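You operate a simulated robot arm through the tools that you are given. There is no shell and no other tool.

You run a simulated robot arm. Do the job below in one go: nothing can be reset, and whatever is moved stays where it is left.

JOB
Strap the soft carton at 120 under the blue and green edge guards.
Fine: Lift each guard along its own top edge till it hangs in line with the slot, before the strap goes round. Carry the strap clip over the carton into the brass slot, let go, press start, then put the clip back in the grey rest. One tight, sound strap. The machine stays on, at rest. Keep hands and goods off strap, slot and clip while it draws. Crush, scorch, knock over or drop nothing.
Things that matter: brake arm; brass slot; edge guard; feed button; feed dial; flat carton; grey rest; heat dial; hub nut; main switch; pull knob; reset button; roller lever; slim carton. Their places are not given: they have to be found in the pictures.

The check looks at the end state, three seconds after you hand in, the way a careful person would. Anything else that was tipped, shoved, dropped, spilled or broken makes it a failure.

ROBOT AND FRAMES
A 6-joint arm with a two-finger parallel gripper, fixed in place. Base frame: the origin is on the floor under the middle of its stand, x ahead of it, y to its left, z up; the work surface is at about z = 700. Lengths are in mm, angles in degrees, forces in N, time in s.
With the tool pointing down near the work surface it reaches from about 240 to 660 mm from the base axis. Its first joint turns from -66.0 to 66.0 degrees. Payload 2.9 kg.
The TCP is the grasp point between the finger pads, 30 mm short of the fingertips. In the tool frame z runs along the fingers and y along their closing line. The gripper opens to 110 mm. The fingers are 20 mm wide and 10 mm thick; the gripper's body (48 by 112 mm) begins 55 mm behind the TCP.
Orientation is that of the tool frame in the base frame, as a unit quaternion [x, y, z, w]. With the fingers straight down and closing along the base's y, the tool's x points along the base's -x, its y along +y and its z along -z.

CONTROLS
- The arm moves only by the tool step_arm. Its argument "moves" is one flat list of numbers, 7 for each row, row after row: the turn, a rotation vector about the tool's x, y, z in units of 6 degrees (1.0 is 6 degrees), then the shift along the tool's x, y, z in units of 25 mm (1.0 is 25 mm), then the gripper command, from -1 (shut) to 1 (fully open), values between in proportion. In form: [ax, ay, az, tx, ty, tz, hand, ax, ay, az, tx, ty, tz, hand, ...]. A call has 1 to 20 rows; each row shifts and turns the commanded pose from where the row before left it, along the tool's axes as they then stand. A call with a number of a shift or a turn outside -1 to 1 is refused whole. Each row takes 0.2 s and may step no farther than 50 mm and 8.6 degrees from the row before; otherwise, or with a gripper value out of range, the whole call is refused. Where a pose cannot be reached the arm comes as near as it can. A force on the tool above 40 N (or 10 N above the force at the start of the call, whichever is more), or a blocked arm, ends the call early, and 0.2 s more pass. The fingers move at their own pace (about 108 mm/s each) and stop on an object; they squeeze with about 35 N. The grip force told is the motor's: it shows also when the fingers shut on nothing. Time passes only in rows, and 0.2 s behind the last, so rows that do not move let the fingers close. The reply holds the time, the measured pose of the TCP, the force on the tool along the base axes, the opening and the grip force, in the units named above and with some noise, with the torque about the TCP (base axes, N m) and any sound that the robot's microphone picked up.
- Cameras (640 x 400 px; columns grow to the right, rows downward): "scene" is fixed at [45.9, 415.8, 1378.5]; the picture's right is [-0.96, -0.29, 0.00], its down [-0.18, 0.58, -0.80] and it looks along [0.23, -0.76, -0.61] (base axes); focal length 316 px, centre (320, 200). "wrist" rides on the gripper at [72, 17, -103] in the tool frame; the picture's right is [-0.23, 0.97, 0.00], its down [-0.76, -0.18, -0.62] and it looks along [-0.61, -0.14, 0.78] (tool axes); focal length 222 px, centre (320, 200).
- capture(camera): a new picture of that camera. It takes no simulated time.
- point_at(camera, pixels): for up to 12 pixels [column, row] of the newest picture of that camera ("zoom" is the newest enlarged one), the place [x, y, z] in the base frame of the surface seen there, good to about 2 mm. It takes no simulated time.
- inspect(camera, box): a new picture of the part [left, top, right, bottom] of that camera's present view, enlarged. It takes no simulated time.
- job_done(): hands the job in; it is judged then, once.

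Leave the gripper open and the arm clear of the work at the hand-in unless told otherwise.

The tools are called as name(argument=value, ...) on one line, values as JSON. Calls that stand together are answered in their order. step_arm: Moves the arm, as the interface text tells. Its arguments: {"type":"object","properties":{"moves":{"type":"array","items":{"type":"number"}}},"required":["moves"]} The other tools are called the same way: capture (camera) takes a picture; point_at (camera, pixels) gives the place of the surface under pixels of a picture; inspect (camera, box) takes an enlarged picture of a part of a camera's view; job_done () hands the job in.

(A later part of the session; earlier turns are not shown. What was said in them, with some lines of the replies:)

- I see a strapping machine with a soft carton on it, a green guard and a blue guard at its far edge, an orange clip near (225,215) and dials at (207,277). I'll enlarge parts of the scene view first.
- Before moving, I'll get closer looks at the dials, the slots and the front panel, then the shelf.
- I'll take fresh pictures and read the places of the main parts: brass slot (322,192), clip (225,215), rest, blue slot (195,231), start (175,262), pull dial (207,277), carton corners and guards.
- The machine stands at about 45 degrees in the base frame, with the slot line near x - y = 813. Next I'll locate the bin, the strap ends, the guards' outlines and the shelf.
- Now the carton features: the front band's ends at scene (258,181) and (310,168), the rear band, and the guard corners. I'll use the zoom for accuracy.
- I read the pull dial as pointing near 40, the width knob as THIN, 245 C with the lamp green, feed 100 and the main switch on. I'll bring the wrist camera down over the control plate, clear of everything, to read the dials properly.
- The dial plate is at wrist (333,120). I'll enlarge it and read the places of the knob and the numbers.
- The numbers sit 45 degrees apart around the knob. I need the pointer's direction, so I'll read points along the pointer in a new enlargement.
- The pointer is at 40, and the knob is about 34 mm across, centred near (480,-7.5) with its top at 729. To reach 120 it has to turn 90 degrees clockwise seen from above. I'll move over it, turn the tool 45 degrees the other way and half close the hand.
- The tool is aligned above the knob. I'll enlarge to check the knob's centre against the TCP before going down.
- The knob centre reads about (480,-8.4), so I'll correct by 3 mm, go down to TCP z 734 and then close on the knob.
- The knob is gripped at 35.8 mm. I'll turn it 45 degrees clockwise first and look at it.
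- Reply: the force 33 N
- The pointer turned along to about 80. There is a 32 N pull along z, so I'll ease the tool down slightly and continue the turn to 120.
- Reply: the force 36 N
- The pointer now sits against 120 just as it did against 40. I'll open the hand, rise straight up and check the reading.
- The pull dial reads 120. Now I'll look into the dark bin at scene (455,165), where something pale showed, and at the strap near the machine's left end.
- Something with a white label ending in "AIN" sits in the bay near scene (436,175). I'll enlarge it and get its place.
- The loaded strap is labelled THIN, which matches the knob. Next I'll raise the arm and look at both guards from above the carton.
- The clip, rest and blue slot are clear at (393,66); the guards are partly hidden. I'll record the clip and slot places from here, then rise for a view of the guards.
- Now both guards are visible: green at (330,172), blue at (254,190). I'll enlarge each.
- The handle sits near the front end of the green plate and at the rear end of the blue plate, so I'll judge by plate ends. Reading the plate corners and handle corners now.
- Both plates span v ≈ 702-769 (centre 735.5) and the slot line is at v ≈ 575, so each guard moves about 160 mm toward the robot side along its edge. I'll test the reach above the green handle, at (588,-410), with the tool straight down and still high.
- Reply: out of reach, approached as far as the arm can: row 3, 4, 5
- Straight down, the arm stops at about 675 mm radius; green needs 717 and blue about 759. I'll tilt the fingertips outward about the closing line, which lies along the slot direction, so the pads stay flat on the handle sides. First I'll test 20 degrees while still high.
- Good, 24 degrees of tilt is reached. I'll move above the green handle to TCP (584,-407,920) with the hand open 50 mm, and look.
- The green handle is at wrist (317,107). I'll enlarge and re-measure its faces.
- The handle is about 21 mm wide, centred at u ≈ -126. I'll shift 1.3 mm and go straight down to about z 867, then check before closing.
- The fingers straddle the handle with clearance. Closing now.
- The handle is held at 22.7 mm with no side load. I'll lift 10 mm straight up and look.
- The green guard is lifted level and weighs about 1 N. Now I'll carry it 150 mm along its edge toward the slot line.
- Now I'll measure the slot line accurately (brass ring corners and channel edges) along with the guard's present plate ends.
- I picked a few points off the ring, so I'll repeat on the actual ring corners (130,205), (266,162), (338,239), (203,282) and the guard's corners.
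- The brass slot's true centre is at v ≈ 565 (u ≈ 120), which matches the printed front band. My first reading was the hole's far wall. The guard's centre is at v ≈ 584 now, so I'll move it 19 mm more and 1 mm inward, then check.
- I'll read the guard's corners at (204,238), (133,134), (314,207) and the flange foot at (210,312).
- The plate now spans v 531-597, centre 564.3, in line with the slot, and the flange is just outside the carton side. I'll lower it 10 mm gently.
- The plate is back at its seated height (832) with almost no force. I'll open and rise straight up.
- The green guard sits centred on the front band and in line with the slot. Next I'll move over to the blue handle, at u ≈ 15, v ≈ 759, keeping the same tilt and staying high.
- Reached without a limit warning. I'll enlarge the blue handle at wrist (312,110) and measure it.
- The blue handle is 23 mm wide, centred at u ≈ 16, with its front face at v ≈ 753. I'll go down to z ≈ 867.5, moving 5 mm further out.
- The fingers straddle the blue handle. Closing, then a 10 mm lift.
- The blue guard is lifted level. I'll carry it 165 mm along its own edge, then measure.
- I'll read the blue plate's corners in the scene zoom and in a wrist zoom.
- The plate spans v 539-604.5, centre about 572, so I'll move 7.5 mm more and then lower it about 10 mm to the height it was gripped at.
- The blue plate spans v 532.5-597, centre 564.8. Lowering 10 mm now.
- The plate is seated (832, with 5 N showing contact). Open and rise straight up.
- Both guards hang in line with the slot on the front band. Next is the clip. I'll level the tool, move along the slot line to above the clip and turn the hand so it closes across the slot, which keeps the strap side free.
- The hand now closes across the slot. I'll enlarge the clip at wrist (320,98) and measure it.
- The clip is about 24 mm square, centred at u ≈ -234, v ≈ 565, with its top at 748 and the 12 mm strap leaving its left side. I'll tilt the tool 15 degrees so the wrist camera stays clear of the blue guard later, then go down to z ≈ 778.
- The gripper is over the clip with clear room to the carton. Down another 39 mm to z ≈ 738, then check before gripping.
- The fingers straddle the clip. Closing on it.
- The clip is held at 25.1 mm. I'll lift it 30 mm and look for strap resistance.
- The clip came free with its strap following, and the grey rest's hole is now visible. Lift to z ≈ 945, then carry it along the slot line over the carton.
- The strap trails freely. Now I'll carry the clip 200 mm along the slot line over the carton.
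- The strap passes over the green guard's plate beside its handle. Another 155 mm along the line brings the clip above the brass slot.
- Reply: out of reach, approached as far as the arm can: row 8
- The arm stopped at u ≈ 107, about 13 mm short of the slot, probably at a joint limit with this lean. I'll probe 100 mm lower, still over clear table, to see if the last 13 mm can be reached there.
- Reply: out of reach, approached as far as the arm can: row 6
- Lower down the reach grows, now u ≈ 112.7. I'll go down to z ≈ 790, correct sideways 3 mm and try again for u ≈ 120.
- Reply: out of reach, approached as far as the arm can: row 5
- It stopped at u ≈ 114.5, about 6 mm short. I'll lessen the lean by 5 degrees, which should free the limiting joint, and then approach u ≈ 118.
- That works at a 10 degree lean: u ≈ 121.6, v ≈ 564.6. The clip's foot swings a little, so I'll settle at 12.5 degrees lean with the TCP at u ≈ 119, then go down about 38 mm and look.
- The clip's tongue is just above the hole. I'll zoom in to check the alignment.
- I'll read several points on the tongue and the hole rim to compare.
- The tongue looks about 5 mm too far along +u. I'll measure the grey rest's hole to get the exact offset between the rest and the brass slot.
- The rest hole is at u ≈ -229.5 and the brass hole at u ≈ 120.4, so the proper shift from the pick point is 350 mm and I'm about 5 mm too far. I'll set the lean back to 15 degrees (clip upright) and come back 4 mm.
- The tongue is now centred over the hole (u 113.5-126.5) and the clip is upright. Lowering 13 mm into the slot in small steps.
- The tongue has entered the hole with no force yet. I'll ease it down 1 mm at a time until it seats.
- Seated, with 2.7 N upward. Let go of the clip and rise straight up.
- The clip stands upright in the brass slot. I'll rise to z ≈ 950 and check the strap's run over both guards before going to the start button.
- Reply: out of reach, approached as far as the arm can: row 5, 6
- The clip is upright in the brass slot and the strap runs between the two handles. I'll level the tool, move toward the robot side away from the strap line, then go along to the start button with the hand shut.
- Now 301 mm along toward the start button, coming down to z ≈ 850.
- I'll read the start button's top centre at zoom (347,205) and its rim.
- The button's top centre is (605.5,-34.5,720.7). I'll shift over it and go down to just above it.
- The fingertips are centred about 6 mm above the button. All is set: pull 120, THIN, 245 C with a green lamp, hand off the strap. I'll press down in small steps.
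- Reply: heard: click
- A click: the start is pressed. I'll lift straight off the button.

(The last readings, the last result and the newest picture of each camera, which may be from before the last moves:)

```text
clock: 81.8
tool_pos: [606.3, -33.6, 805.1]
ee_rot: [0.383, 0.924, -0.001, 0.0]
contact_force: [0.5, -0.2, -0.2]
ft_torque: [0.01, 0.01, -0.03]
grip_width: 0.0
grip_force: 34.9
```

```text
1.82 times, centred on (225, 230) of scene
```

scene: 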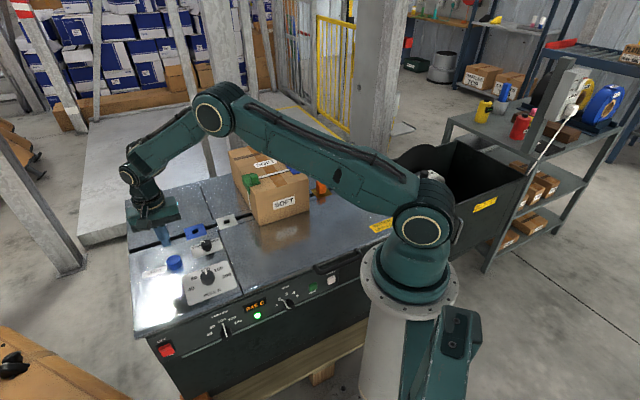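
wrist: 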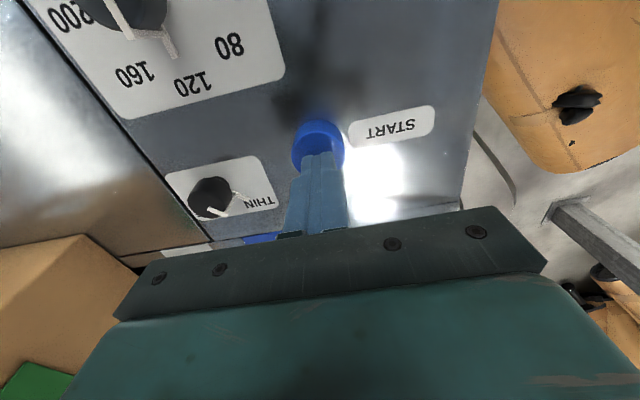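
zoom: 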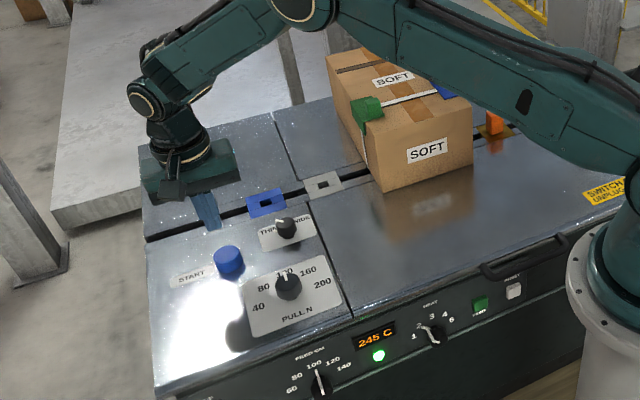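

The strap has drawn round the carton over both guards. I'll wait with the arm still and listen for the end of the cycle.

step_arm(moves=[0, 0, 0, 0, 0, 0, -1, 0, 0, 0, 0, 0, 0, -1, 0, 0, 0, 0, 0, 0, -1, 0, 0, 0, 0, 0, 0, -1, 0, 0, 0, 0, 0, 0, -1, 0, 0, 0, 0, 0, 0, -1, 0, 0, 0, 0, 0, 0, -1, 0, 0, 0, 0, 0, 0, -1, 0, 0, 0, 0, 0, 0, -1, 0, 0, 0, 0, 0, 0, -1])

inspect(camera="scene", box=[90, 120, 360, 340])

inspect(camera="scene", box=[220, 140, 320, 230])

```text
clock: 84.0
tool_pos: [607.1, -34.3, 805.1]
ee_rot: [0.383, 0.924, 0.0, 0.0]
contact_force: [-0.1, -0.3, -0.1]
ft_torque: [0.0, 0.02, 0.03]
grip_width: 0.2
grip_force: 35.2
```

```text
1.82 times, centred on (225, 230) of scene
```

zoom: 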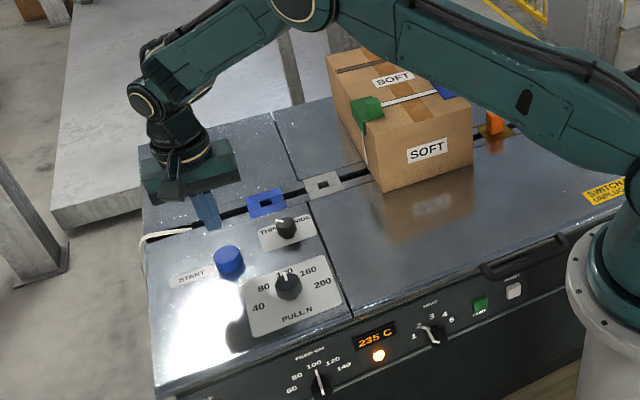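

```text
4.44 times, centred on (270, 185) of scene
```

zoom: 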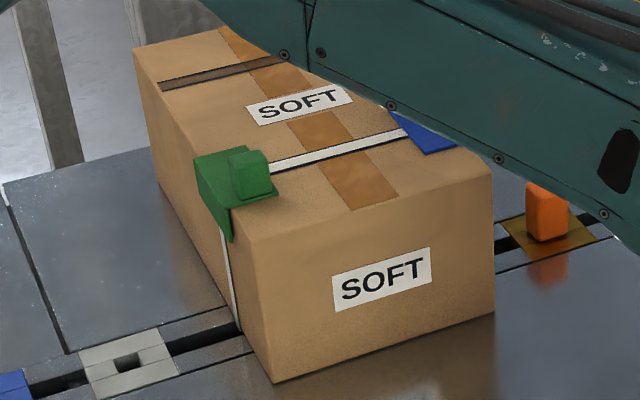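

The lamp is amber at 235 C and a new strap end is being fed at the left. I'll wait longer until it is at rest.

step_arm(moves=[0, 0, 0, 0, 0, 0, -1, 0, 0, 0, 0, 0, 0, -1, 0, 0, 0, 0, 0, 0, -1, 0, 0, 0, 0, 0, 0, -1, 0, 0, 0, 0, 0, 0, -1, 0, 0, 0, 0, 0, 0, -1, 0, 0, 0, 0, 0, 0, -1, 0, 0, 0, 0, 0, 0, -1, 0, 0, 0, 0, 0, 0, -1, 0, 0, 0, 0, 0, 0, -1, 0, 0, 0, 0, 0, 0, -1, 0, 0, 0, 0, 0, 0, -1, 0, 0, 0, 0, 0, 0, -1, 0, 0, 0, 0, 0, 0, -1, 0, 0, 0, 0, 0, 0, -1])

inspect(camera="scene", box=[90, 120, 360, 340])

capture(camera="wrist")

```text
clock: 87.2
tool_pos: [606.1, -33.7, 804.4]
ee_rot: [0.383, 0.924, 0.0, 0.0]
contact_force: [-0.2, 0.6, 0.5]
ft_torque: [-0.01, 0.01, 0.01]
grip_width: 0.0
grip_force: 35.0
```

```text
1.82 times, centred on (225, 230) of scene
```

zoom: 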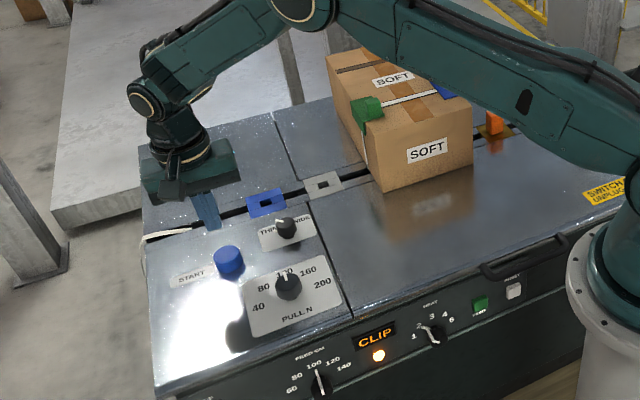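

```text
taken
```

wrist: 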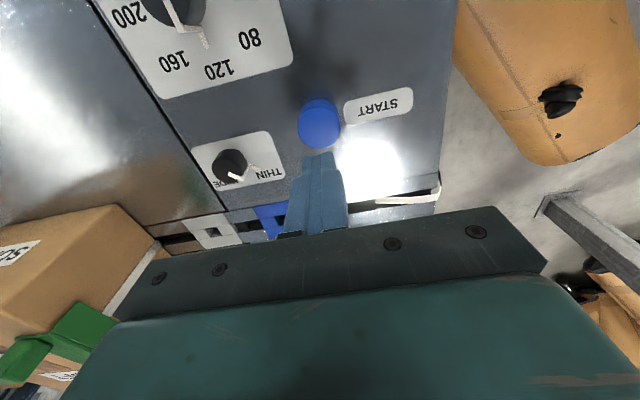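

The display reads "CLIP": the machine wants its clip back in the rest. The strap is sealed and cut, so I'll rise and travel back by the same clear path to the brass slot.

step_arm(moves=[0, 0, 0, 0, 0, -0.97, -1, 0, 0, 0, 0, 0, -0.97, -1, 0, 0, 0, 0, 0, -0.97, -1, 0, 0, 0, 0, 0, -0.97, -1, 0, 0, 0, 0, 0, -0.97, -1, 0, 0, 0, 0, 0, -0.97, -1, 0, 0, 0, 0, -0.926, 0, -1, 0, 0, 0, 0, -0.926, 0, -1, 0, 0, 0, 0, -0.926, 0, -1, 0, 0, 0, 0, -0.926, 0, -1, 0, 0, 0, 0, -0.926, 0, -1, 0, 0, 0, 0, -0.926, 0, -1, 0, 0, 0, 0, -0.926, 0, -1, 0, 0, 0, 0, -0.926, 0, -1, 0, 0, 0, 0, -0.926, 0, -1, 0, 0, 0, 0, -0.926, 0, -1, 0, 0, 0, 0, -0.926, 0, -1, 0, 0, 0, 0, -0.926, 0, -1, 0, 0, 0, 0, -0.926, 0, -1])

step_arm(moves=[0, 0, 1, 0, 0, 0, -0.5, 0, 0, 1, 0, 0, 0, 0.1, 0, 0, 1, 0, 0, 0, 0.1, 0, 0, 1, 0, 0, 0, 0.1, 0, 0, 1, 0, 0, 0, 0.1, 0, 0, 1, 0, 0, 0, 0.1, 0, 0, 1, 0, 0, 0, 0.1, 0, 0, 1, 0, 0, 0, 0.1, 0, 0, 1, 0, 0, 0, 0.1, 0, 0, 1, 0, 0, 0, 0.1, 0, 0, 1, 0, 0, 0, 0.1, 0, 0, 1, 0, 0, 0, 0.1, 0, 0, 1, 0, 0, 0, 0.1, 0, 0, 1, 0, 0, 0, 0.1, 0, 0, 1, 0, 0, 0, 0.1])

inspect(camera="scene", box=[90, 120, 360, 340])

```text
clock: 91.2
tool_pos: [391.5, -246.0, 950.7]
ee_rot: [0.382, 0.924, 0.0, 0.0]
contact_force: [-0.9, 0.9, 0.7]
ft_torque: [-0.01, 0.03, 0.01]
grip_width: 0.0
grip_force: 34.7
```

```text
clock: 94.4
tool_pos: [393.8, -246.1, 950.7]
ee_rot: [0.924, 0.382, 0.0, 0.0]
contact_force: [0.2, -0.3, -0.2]
ft_torque: [-0.02, 0.0, -0.01]
grip_width: 60.6
grip_force: 0.1
```

```text
1.82 times, centred on (225, 230) of scene
```

zoom: 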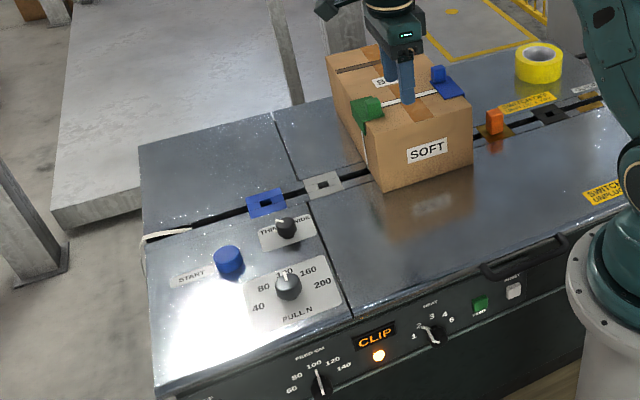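

Now along to the brass slot: 222 mm in +u, then 113 mm outward, and a 10 degree lean.

step_arm(moves=[0, 0, 0, -0.888, 0, 0, 0.1, 0, 0, 0, -0.888, 0, 0, 0.1, 0, 0, 0, -0.888, 0, 0, 0.1, 0, 0, 0, -0.888, 0, 0, 0.1, 0, 0, 0, -0.888, 0, 0, 0.1, 0, 0, 0, -0.888, 0, 0, 0.1, 0, 0, 0, -0.888, 0, 0, 0.1, 0, 0, 0, -0.888, 0, 0, 0.1, 0, 0, 0, -0.888, 0, 0, 0.1, 0, 0, 0, -0.888, 0, 0, 0.1, 0, 0, 0, 0, 0.904, 0, 0.1, 0, 0, 0, 0, 0.904, 0, 0.1, 0, 0, 0, 0, 0.904, 0, 0.1, 0, 0, 0, 0, 0.904, 0, 0.1, 0, 0, 0, 0, 0.904, 0, 0.1, 0, 0.833, 0, 0, 0, 0, 0.1, 0, 0.833, 0, 0, 0, 0, 0.1])

capture(camera="wrist")

inspect(camera="wrist", box=[290, 90, 370, 180])

```text
clock: 98.0
tool_pos: [315.6, -484.4, 949.9]
ee_rot: [0.92, 0.381, 0.081, -0.034]
contact_force: [0.2, -0.5, -0.7]
ft_torque: [0.01, 0.0, -0.02]
grip_width: 60.5
grip_force: 0.0
```

```text
taken
```

wrist: 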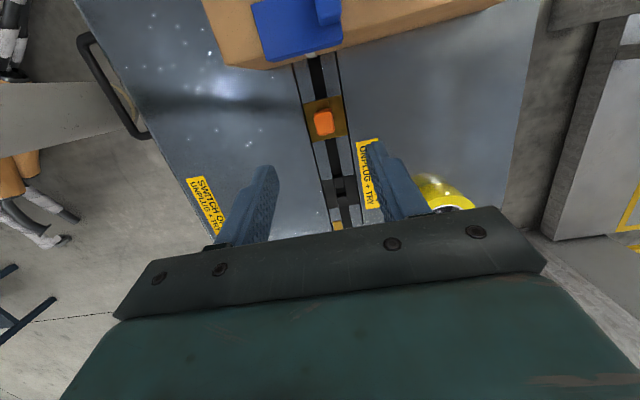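

```text
4.44 times, centred on (330, 135) of wrist
```

zoom: 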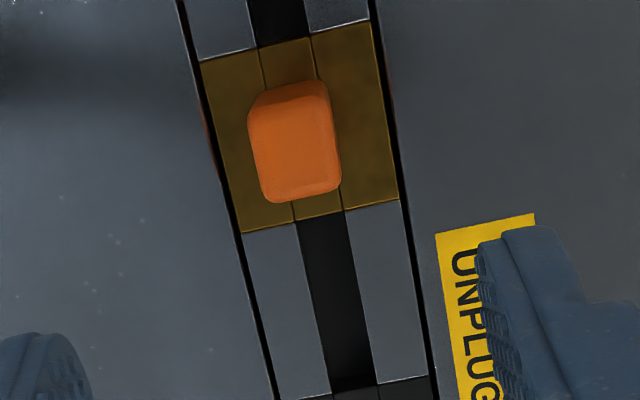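

The clip is in view, free of strap. Reading its top centre and sides.

point_at(camera="zoom", pixels=[[295, 150], [260, 140], [330, 135], [295, 105], [300, 190], [270, 185], [330, 180], [295, 90]])

inspect(camera="scene", box=[220, 130, 360, 230])

```text
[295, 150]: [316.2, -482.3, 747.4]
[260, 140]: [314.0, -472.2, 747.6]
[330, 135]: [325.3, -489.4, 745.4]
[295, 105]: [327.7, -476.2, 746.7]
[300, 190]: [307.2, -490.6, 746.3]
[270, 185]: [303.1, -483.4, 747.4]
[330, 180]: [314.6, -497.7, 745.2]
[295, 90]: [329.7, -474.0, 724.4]
```

```text
4.00 times, centred on (290, 180) of scene
```

zoom: 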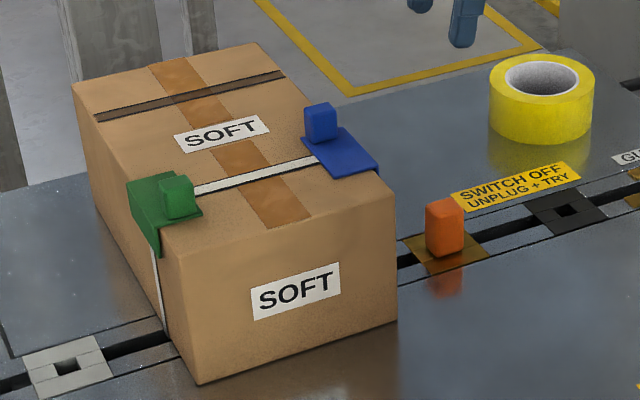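

The clip's centre is at u ≈ 117.4, v ≈ 565.5. I'll look closely at how the strap runs at the guards.

inspect(camera="scene", box=[245, 160, 285, 195])

inspect(camera="scene", box=[285, 145, 325, 180])

inspect(camera="wrist", box=[230, 0, 380, 90])

```text
11.43 times, centred on (265, 178) of scene
```

zoom: 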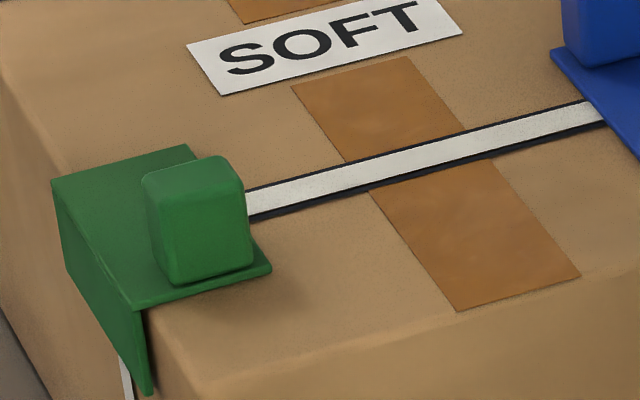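

```text
11.43 times, centred on (305, 162) of scene
```

zoom: 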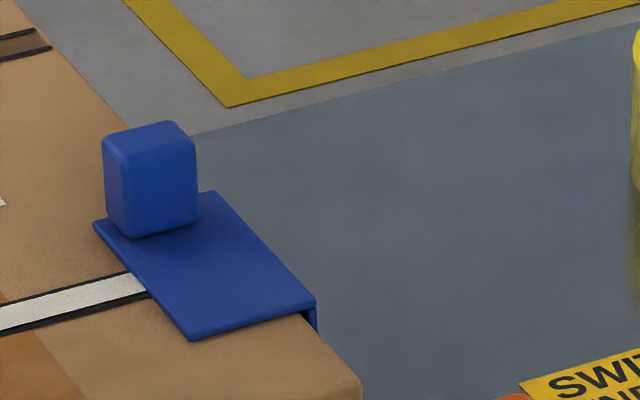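

```text
4.27 times, centred on (305, 45) of wrist
```

zoom: 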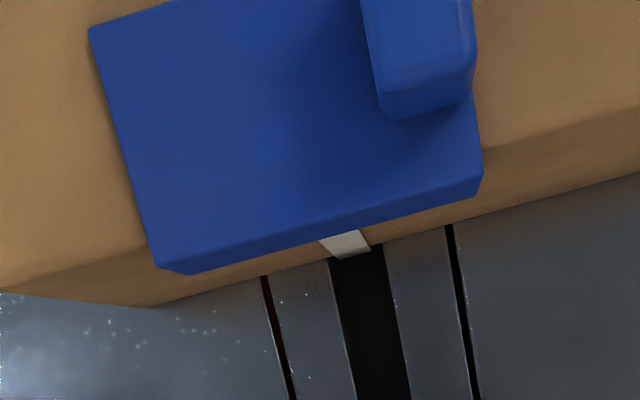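

The strap lies tight on the carton, in the middle of both guards, and nothing is crushed. Now I'll go down to the clip at z ≈ 770 first.

step_arm(moves=[0, 0, 0, -0.1, 0, 0.886, 0.1, 0, 0, 0, -0.156, 0, 0.886, 0.1, 0, 0, 0, -0.156, 0, 0.886, 0.1, 0, 0, 0, -0.156, 0, 0.886, 0.1, 0, 0, 0, -0.156, 0, 0.886, 0.1, 0, 0, 0, -0.156, 0, 0.886, 0.1, 0, 0, 0, -0.156, 0, 0.886, 0.1, 0, 0, 0, -0.156, 0, 0.886, 0.1, 0, 0, 0, 0, 0, 0, 0.1])

capture(camera="wrist")

inspect(camera="scene", box=[280, 130, 370, 210])

```text
clock: 100.0
tool_pos: [316.2, -484.4, 770.4]
ee_rot: [0.92, 0.381, 0.081, -0.032]
contact_force: [-0.2, 0.4, 0.2]
ft_torque: [0.0, -0.04, 0.0]
grip_width: 60.4
grip_force: 0.1
```

```text
taken
```

wrist: 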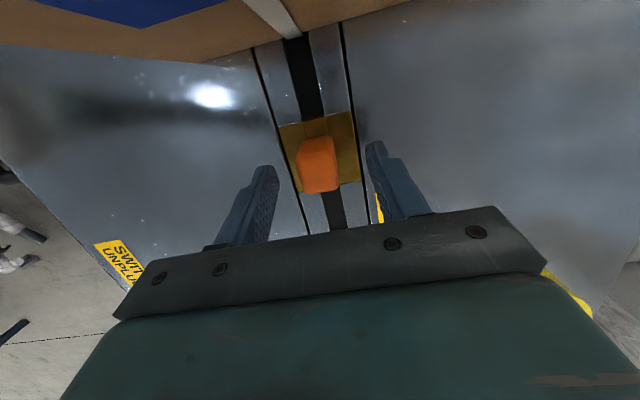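

```text
5.00 times, centred on (325, 170) of scene
```

zoom: 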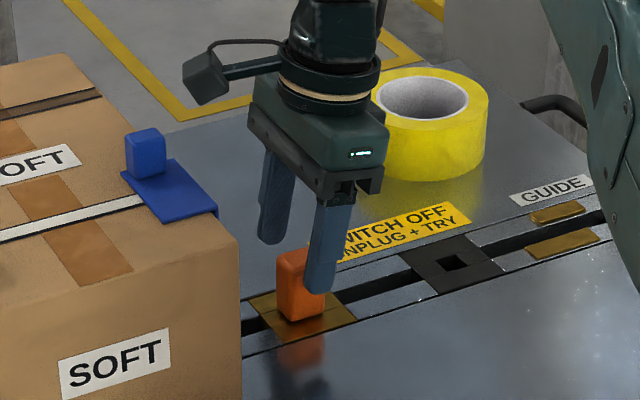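

The fingers will straddle the clip. Down the last 32 mm and close.

step_arm(moves=[0, 0, 0, -0.095, 0, 0.63, 0.1, 0, 0, 0, -0.095, 0, 0.63, 0.1, 0, 0, 0, 0, 0, 0, 0.1, 0, 0, 0, 0, 0, 0, -0.8, 0, 0, 0, 0, 0, 0, -0.8, 0, 0, 0, 0, 0, 0, -0.8])

capture(camera="wrist")

inspect(camera="scene", box=[280, 130, 370, 210])

```text
clock: 101.4
tool_pos: [316.4, -483.1, 735.8]
ee_rot: [0.92, 0.382, 0.08, -0.034]
contact_force: [0.8, -0.3, 0.0]
ft_torque: [-0.01, 0.01, -0.01]
grip_width: 25.1
grip_force: 34.9
```

```text
taken
```

wrist: 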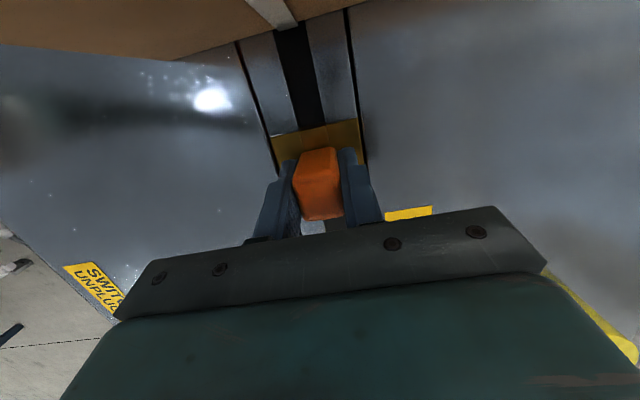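

```text
5.00 times, centred on (325, 170) of scene
```

zoom: 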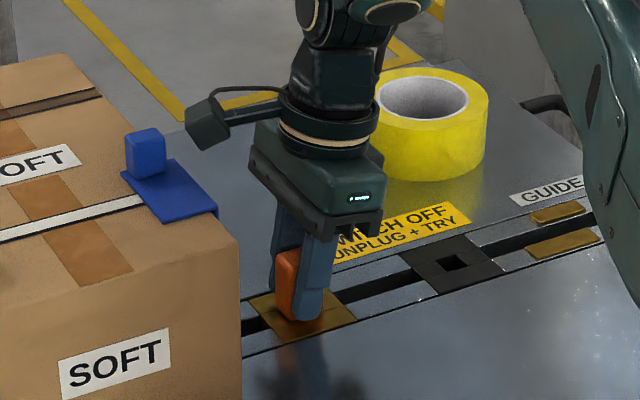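

The clip is held. Lift it straight up to z ≈ 950.

step_arm(moves=[0, 0, 0, 0.05, 0, -0.28, -0.8, 0, 0, 0, 0.11, 0, -0.62, -0.8, 0, 0, 0, 0.1667, 0, -0.945, -0.8, 0, 0, 0, 0.1667, 0, -0.945, -0.8, 0, 0, 0, 0.1667, 0, -0.945, -0.8, 0, 0, 0, 0.1667, 0, -0.945, -0.8, 0, 0, 0, 0.1667, 0, -0.945, -0.8, 0, 0, 0, 0.1667, 0, -0.945, -0.8, 0, 0, 0, 0.1667, 0, -0.945, -0.8, 0, 0, 0, 0.1667, 0, -0.945, -0.8])

capture(camera="wrist")

inspect(camera="scene", box=[240, 80, 370, 210])

```text
clock: 103.6
tool_pos: [316.0, -483.6, 954.1]
ee_rot: [0.92, 0.382, 0.081, -0.033]
contact_force: [0.1, 0.5, -0.9]
ft_torque: [0.0, -0.02, -0.01]
grip_width: 25.1
grip_force: 34.9
```

```text
taken
```

wrist: 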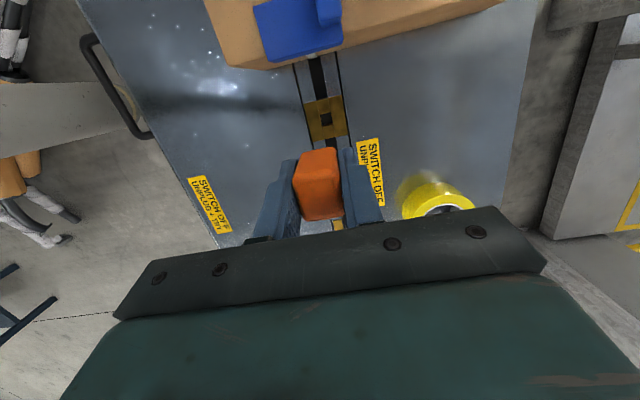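

```text
3.08 times, centred on (305, 145) of scene
```

zoom: 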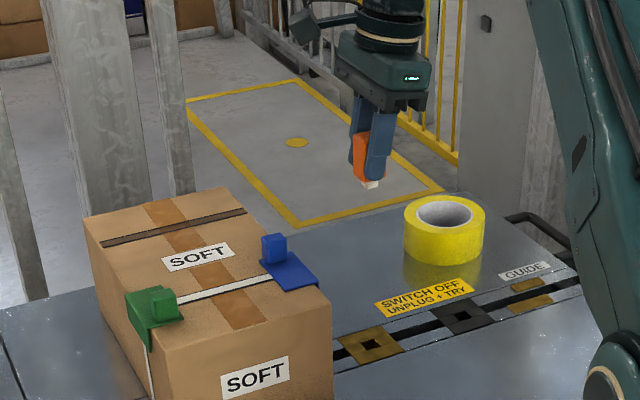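

The clip is out and the brass slot is empty. Now I'll carry it 351 mm back along the slot line over the carton, high and clear.

step_arm(moves=[0, 0, 0, 0.864, 0.002, 0.152, -0.8, 0, 0, 0, 0.864, 0.002, 0.152, -0.8, 0, 0, 0, 0.864, 0.002, 0.152, -0.8, 0, 0, 0, 0.864, 0.002, 0.152, -0.8, 0, 0, 0, 0.864, 0.002, 0.152, -0.8, 0, 0, 0, 0.864, 0.002, 0.152, -0.8, 0, 0, 0, 0.864, 0.002, 0.152, -0.8, 0, 0, 0, 0.864, 0.002, 0.152, -0.8, 0, 0, 0, 0.864, 0.002, 0.152, -0.8, 0, 0, 0, 0.864, 0.002, 0.152, -0.8, 0, 0, 0, 0.864, 0.002, 0.152, -0.8, 0, 0, 0, 0.864, 0.002, 0.152, -0.8, 0, 0, 0, 0.864, 0.002, 0.152, -0.8, 0, 0, 0, 0.864, 0.002, 0.152, -0.8, 0, 0, 0, 0.864, 0.002, 0.152, -0.8, 0, 0, 0, 0.864, 0.002, 0.152, -0.8, 0, 0, 0, 0, 0, 0, -0.8])

capture(camera="wrist")

capture(camera="scene")

```text
clock: 107.2
tool_pos: [566.8, -234.6, 951.5]
ee_rot: [0.92, 0.381, 0.081, -0.033]
contact_force: [0.2, 0.7, -0.6]
ft_torque: [-0.01, 0.0, 0.02]
grip_width: 25.3
grip_force: 35.1
```

```text
taken
```

wrist: 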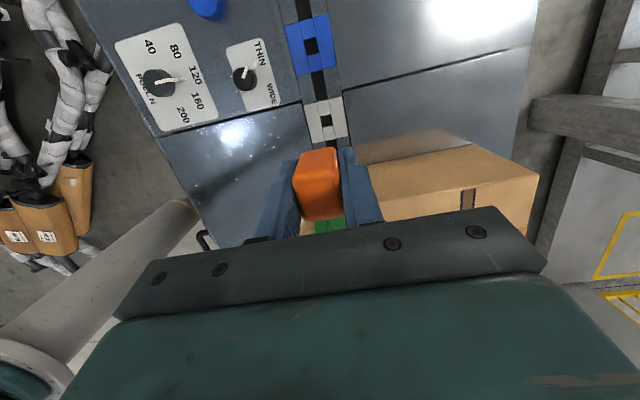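

```text
taken
```

scene: 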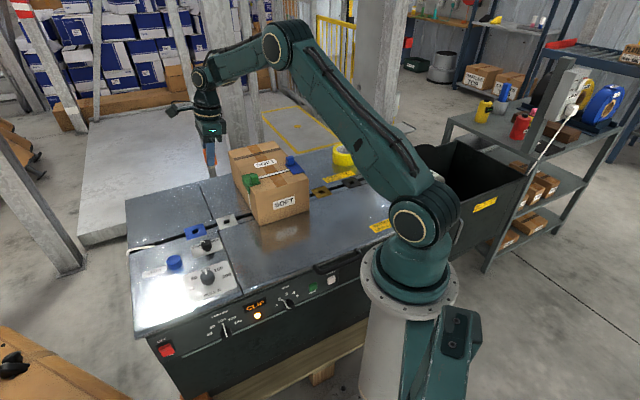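

The clip is over the grey rest. Down to z ≈ 752 and check its alignment with the rest's hole.

step_arm(moves=[0, 0, 0, -0.153, 0, 0.867, -0.8, 0, 0, 0, -0.153, 0, 0.867, -0.8, 0, 0, 0, -0.153, 0, 0.867, -0.8, 0, 0, 0, -0.153, 0, 0.867, -0.8, 0, 0, 0, -0.153, 0, 0.867, -0.8, 0, 0, 0, -0.153, 0, 0.867, -0.8, 0, 0, 0, -0.153, 0, 0.867, -0.8, 0, 0, 0, -0.153, 0, 0.867, -0.8, 0, 0, 0, -0.153, 0, 0.867, -0.8, 0, 0, 0, 0, 0, 0, -0.8])

inspect(camera="scene", box=[210, 195, 245, 230])

capture(camera="wrist")

```text
clock: 109.4
tool_pos: [566.8, -234.8, 753.0]
ee_rot: [0.92, 0.382, 0.08, -0.034]
contact_force: [0.6, 0.2, -1.1]
ft_torque: [-0.01, 0.05, -0.04]
grip_width: 25.0
grip_force: 35.0
```

```text
11.43 times, centred on (228, 212) of scene
```

zoom: 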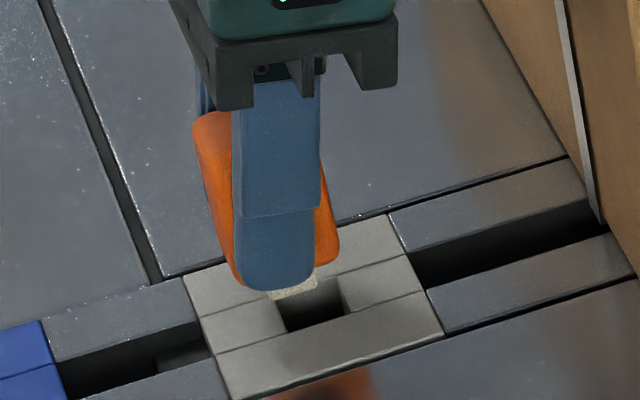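

```text
taken
```

wrist: 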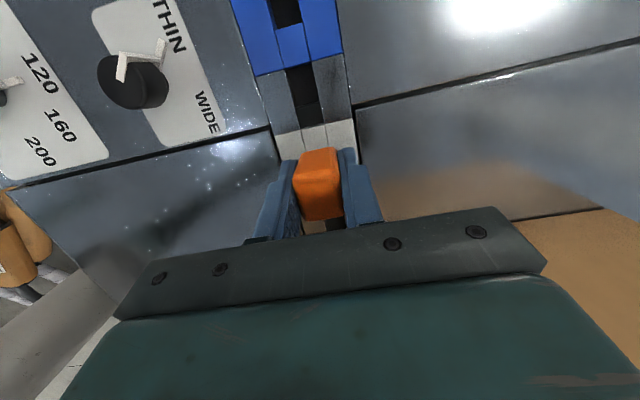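

The tongue is just above the hole. I'll read its position against the hole's.

inspect(camera="scene", box=[217, 208, 242, 226])

point_at(camera="zoom", pixels=[[250, 215], [280, 212], [300, 205], [265, 216], [240, 212], [310, 195], [255, 232], [345, 215], [330, 250], [275, 260]])

```text
16.00 times, centred on (230, 217) of scene
```

zoom: 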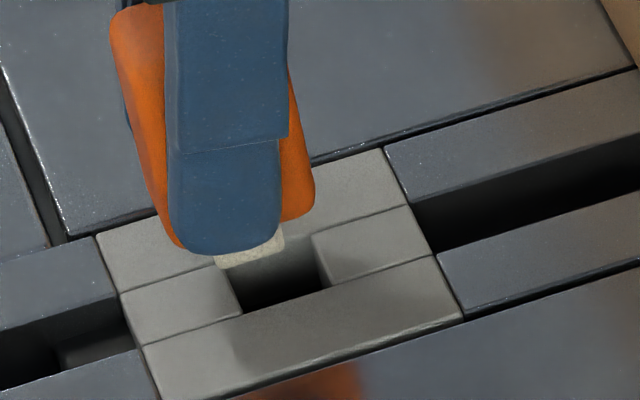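

```text
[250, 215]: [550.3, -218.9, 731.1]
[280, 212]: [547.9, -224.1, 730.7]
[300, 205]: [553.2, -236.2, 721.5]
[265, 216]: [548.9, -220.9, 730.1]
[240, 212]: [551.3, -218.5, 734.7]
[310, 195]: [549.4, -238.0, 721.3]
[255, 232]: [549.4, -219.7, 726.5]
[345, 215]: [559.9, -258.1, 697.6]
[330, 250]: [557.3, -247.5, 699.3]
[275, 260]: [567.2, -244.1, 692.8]
```

point_at(camera="zoom", pixels=[[225, 263], [240, 258], [255, 255], [268, 250], [278, 244], [218, 259], [236, 285], [312, 236]])

```text
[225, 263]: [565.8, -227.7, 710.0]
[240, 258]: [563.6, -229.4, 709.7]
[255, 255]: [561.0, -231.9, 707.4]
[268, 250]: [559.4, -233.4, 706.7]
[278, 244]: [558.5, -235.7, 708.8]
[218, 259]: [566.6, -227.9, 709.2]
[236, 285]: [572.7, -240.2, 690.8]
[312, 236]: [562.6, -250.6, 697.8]
```

The tongue's centre is at u ≈ -233.4 and the hole's at -229.5, so I'll shift 3.5 mm toward +u and 1 mm in v before lowering.

step_arm(moves=[0, 0, 0, -0.069, -0.02, -0.012, -0.8, 0, 0, 0, -0.069, -0.02, -0.012, -0.8, 0, 0, 0, 0, 0, 0, -0.8])

inspect(camera="scene", box=[217, 208, 242, 226])

point_at(camera="zoom", pixels=[[240, 263], [255, 260], [268, 256], [280, 251], [290, 246], [232, 264]])

```text
clock: 110.2
tool_pos: [563.7, -236.6, 755.0]
ee_rot: [0.92, 0.381, 0.081, -0.034]
contact_force: [0.0, 0.8, -0.5]
ft_torque: [0.0, 0.0, -0.01]
grip_width: 25.3
grip_force: 34.7
```

```text
16.00 times, centred on (230, 217) of scene
```

zoom: 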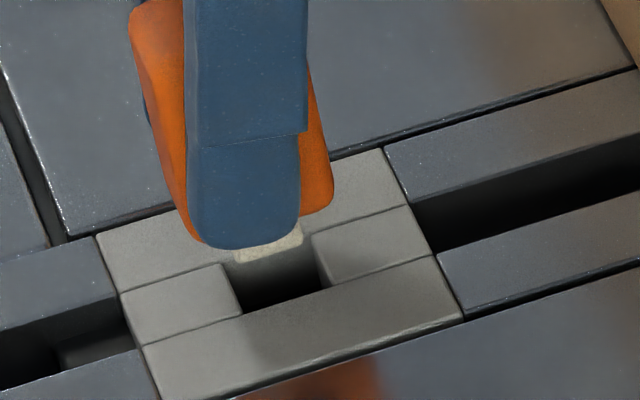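

```text
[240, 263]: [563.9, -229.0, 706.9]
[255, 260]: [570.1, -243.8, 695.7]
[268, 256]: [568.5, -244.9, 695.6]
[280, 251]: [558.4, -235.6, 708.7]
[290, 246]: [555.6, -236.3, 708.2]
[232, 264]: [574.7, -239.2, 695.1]
```

By the readings it is nearly centred, slightly left. I'll shift 1.3 mm more and lower 13 mm in small steps, watching the force.

step_arm(moves=[0, 0, 0, -0.051, 0, -0.009, -0.8, 0, 0, 0, -0.0225, 0, 0.128, -0.8, 0, 0, 0, -0.0225, 0, 0.128, -0.8, 0, 0, 0, -0.0225, 0, 0.128, -0.8, 0, 0, 0, -0.0225, 0, 0.128, -0.8, 0, 0, 0, 0, 0, 0, -0.8])

inspect(camera="scene", box=[217, 205, 242, 226])

```text
clock: 111.6
tool_pos: [562.8, -238.7, 741.8]
ee_rot: [0.92, 0.381, 0.08, -0.034]
contact_force: [-0.1, -0.1, -0.4]
ft_torque: [0.0, -0.01, 0.0]
grip_width: 24.8
grip_force: 34.7
```

```text
16.00 times, centred on (230, 216) of scene
```

zoom: 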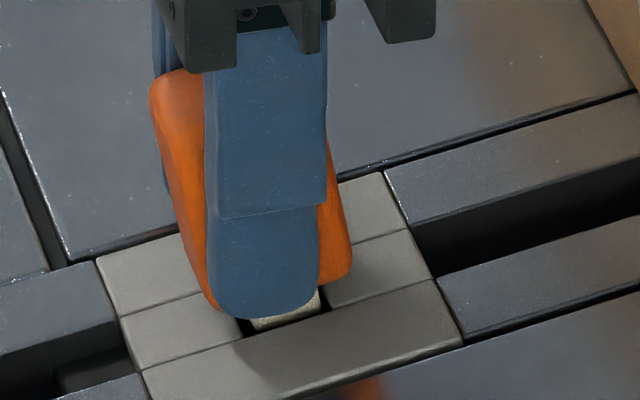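

The tongue is entering the hole with a gap on both sides. Lowering a few more millimetres until it seats.

step_arm(moves=[0, 0, 0, -0.007, 0, 0.0394, -0.8, 0, 0, 0, -0.007, 0, 0.0394, -0.8, 0, 0, 0, -0.007, 0, 0.0394, -0.8, 0, 0, 0, 0, 0, 0, -0.8])

step_arm(moves=[0, 0, 0, -0.007, 0, 0.0394, -0.8, 0, 0, 0, 0, 0, 0, -0.8])

inspect(camera="scene", box=[217, 205, 242, 226])

```text
clock: 112.6
tool_pos: [563.9, -237.2, 737.9]
ee_rot: [0.92, 0.381, 0.081, -0.033]
contact_force: [0.5, -0.2, -1.3]
ft_torque: [0.0, 0.02, -0.02]
grip_width: 25.0
grip_force: 34.8
```

```text
clock: 113.2
tool_pos: [564.3, -238.1, 737.4]
ee_rot: [0.92, 0.381, 0.081, -0.034]
contact_force: [0.2, -0.7, 0.1]
ft_torque: [0.01, -0.01, -0.03]
grip_width: 25.1
grip_force: 35.2
```

```text
16.00 times, centred on (230, 216) of scene
```

zoom: 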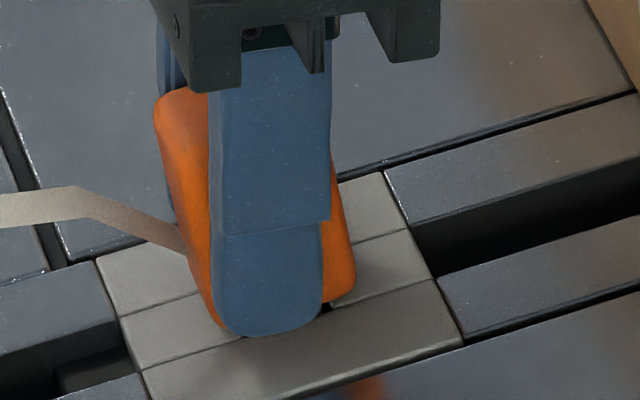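

The new strap is already joined to the clip in the rest. One more millimetre to seat it fully.

step_arm(moves=[0, 0, 0, -0.007, 0, 0.0394, -0.8, 0, 0, 0, 0, 0, 0, -0.8])

inspect(camera="scene", box=[217, 205, 242, 226])

capture(camera="wrist")

```text
clock: 113.8
tool_pos: [562.4, -238.1, 737.0]
ee_rot: [0.921, 0.381, 0.081, -0.033]
contact_force: [0.1, 0.5, -0.5]
ft_torque: [0.01, 0.0, -0.03]
grip_width: 25.2
grip_force: 34.9
```

```text
16.00 times, centred on (230, 216) of scene
```

zoom: 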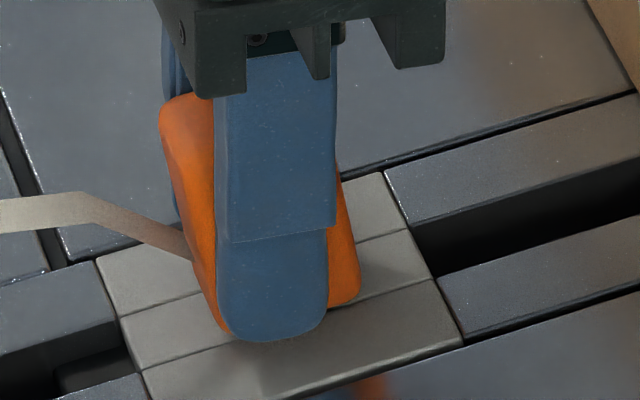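

```text
taken
```

wrist: 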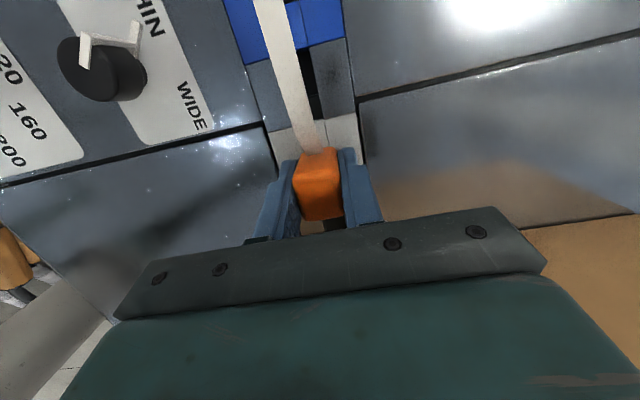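

Still no contact force, so I'll ease down in half-millimetre steps.

step_arm(moves=[0, 0, 0, -0.0035, 0, 0.02, -0.8, 0, 0, 0, -0.0035, 0, 0.02, -0.8, 0, 0, 0, 0, 0, 0, -0.8])

```text
clock: 114.6
tool_pos: [561.8, -238.7, 736.1]
ee_rot: [0.92, 0.381, 0.081, -0.033]
contact_force: [-2.4, 0.0, 6.5]
ft_torque: [-0.03, 0.13, -0.01]
grip_width: 25.0
grip_force: 34.6
```

Seated, with 6.5 N up. Open the hand and rise straight up.

step_arm(moves=[0, 0, 0, 0, 0, 0, 0.1, 0, 0, 0, 0, 0, 0, 0.1, 0, 0, 0, 0.05, 0, -0.28, 0.1, 0, 0, 0, 0.11, 0, -0.62, 0.1, 0, 0, 0, 0.1667, 0, -0.945, 0.1, 0, 0, 0, 0.1667, 0, -0.945, 0.1, 0, 0, 0, 0.1667, 0, -0.945, 0.1, 0, 0, 0, 0.1667, 0, -0.945, 0.1, 0, 0, 0, 0.1667, 0, -0.945, 0.1, 0, 0, 0, 0.1667, 0, -0.945, 0.1, 0, 0, 0, 0.1667, 0, -0.945, 0.1])

capture(camera="scene")

inspect(camera="scene", box=[90, 160, 290, 330])

inspect(camera="scene", box=[212, 195, 247, 226])

```text
clock: 117.0
tool_pos: [561.9, -238.6, 928.5]
ee_rot: [0.92, 0.381, 0.081, -0.033]
contact_force: [-0.3, 0.1, 0.5]
ft_torque: [0.01, -0.03, -0.02]
grip_width: 60.4
grip_force: 0.1
```

```text
taken
```

scene: 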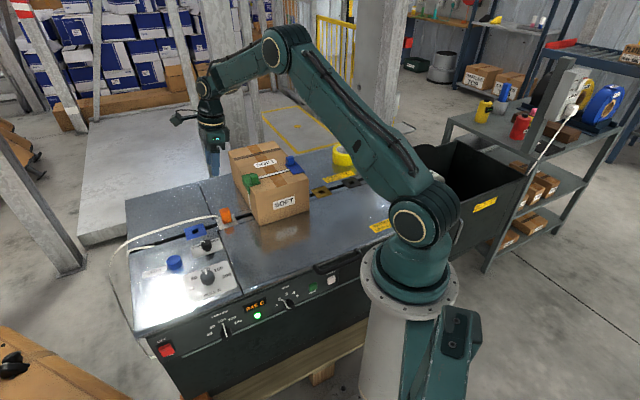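

```text
2.35 times, centred on (190, 245) of scene
```

zoom: 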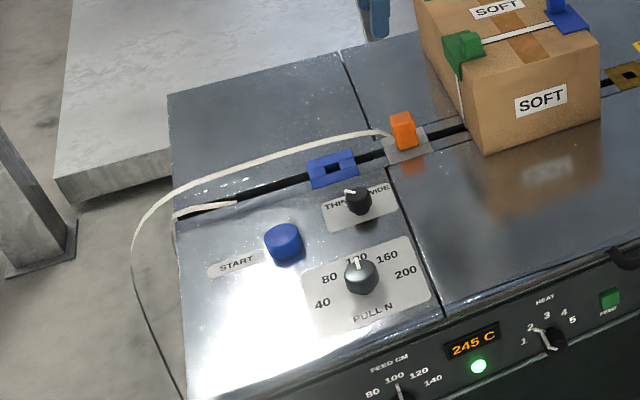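

```text
12.90 times, centred on (230, 210) of scene
```

zoom: 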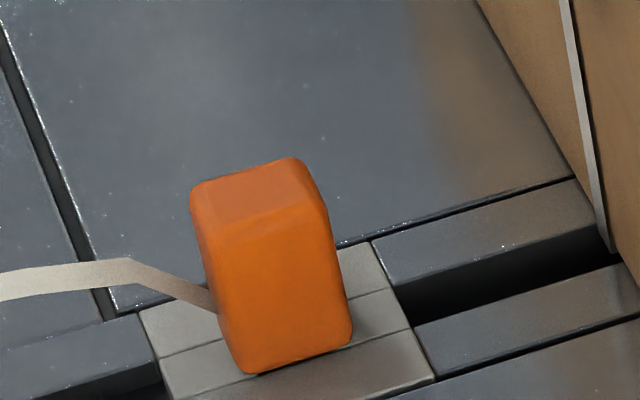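

The display is back to 245 C with a green lamp, and the clip is upright in the grey rest with the new strap. I'll take close looks at the strap, guards and carton.

inspect(camera="scene", box=[220, 135, 330, 230])

inspect(camera="scene", box=[240, 165, 280, 230])

inspect(camera="scene", box=[130, 280, 370, 400])

capture(camera="wrist")

```text
4.21 times, centred on (275, 182) of scene
```

zoom: 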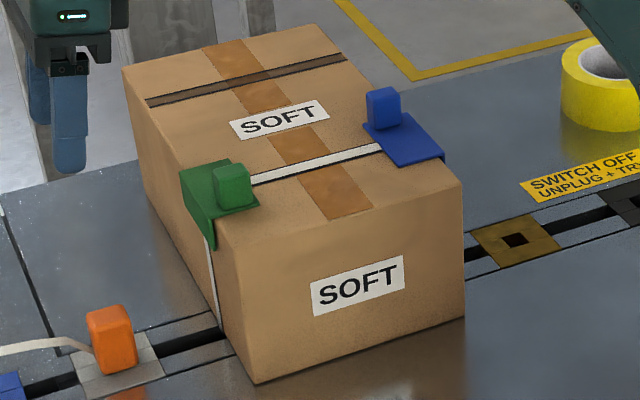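

```text
6.15 times, centred on (260, 198) of scene
```

zoom: 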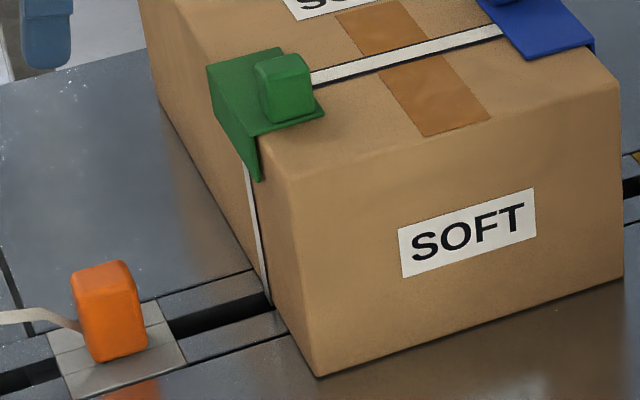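

```text
2.67 times, centred on (250, 340) of scene
```

zoom: 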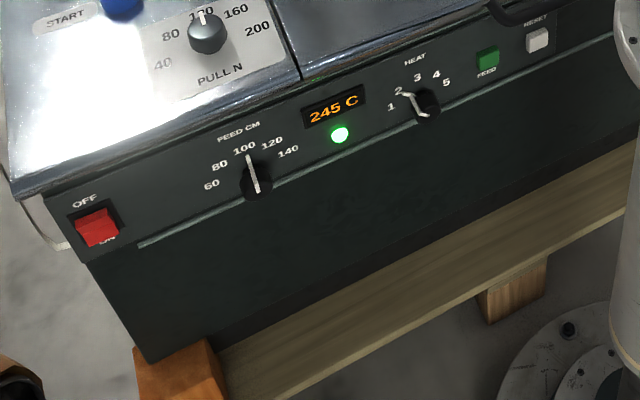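

```text
taken
```

wrist: 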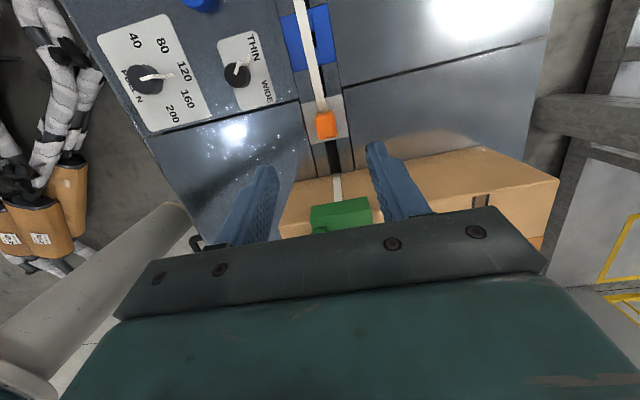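

All is as wanted: strap tight and straight through both guards, carton unmarked, controls steady, machine on and ready. I'll raise the arm clear, level it and open the hand.

step_arm(moves=[0, 0, 0, 0.1, 0, -0.9, 0.3, 0, 0, 0, 0.1, 0, -0.9, 0.5, 0, -0.833, 0, 0, 0, -0.5, 0.8, 0, -0.833, 0, 0, 0, -0.5, 1, 0, 0, 0, 0, -0.9, -0.8, 1, 0, 0, 0, 0, -0.9, -0.8, 1, 0, 0, 0, 0, -0.9, -0.8, 1, 0, 0, 0, 0, -0.9, -0.5, 1, 0, 0, 0, 0, -0.9, 0, 1, 0, 0, 0, 0, -0.9, 0, 1, 0, 0, 0, 0, 0, 0, 1])

capture(camera="scene")

inspect(camera="scene", box=[100, 130, 380, 330])

```text
clock: 119.4
tool_pos: [462.1, -147.5, 1068.7]
ee_rot: [0.924, 0.382, -0.001, 0.0]
contact_force: [0.2, 0.0, -0.7]
ft_torque: [-0.01, -0.01, 0.04]
grip_width: 109.9
grip_force: 0.1
```

```text
taken
```

scene: 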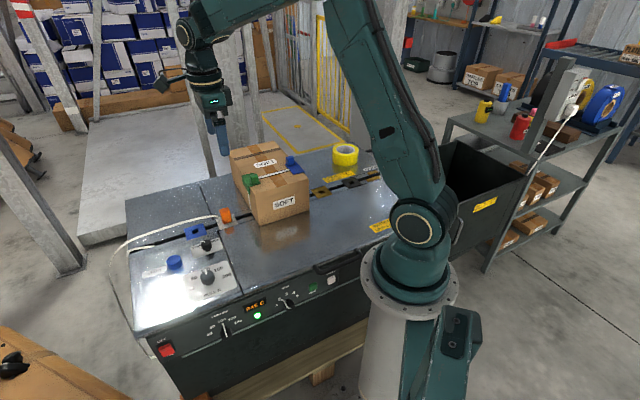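

```text
2.00 times, centred on (240, 230) of scene
```

zoom: 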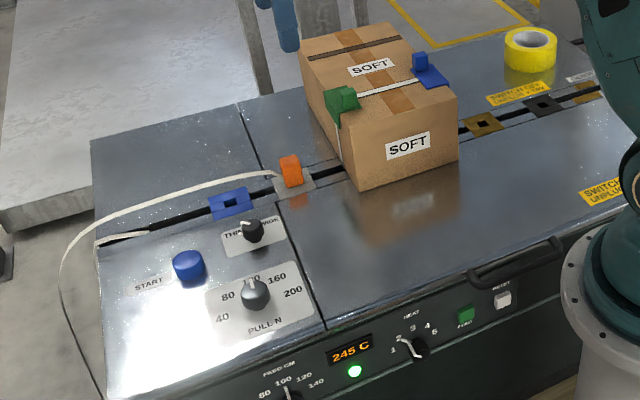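

The carton is strapped through both guards, and the clip is upright in the grey rest. The machine is on and at rest, showing 245 C with a green lamp and the pull dial at 120. The arm is clear with the hand open, so I'm handing the job in.

job_done()

```text
The job is handed in.
```

I've handed the job in. The soft carton has one tight strap at 120 N running through the middle of both the green and blue guards. In the last pictures the carton was unmarked, and nothing had been knocked over or dropped.

- **Pull dial:** it stood at 40, so I turned it to 120. I left the width knob on THIN, which matches the label on the loaded strap, and did not touch the heat and feed dials.
- **Guards:** I lifted each one about 10 mm and carried it along its own top edge. Both now hang centred on the slot line to within about 1 mm.
- **Strap:** the clip went over the carton into the brass slot, and I let go and moved away before pressing start. In the pictures the tightened strap shows between the guards and below them, but not on top of their plates, so it appears to lie under them.
- **Clip:** after the cycle the display read "CLIP". I put the clip back upright in the grey rest and the machine joined a new strap to it.
- **Machine:** it is on and at rest, showing 245 C with a green lamp.

The arm could not quite reach the brass slot at the lean I first used. I corrected this by a few millimetres before lowering the clip, and it seated with no sideways force.
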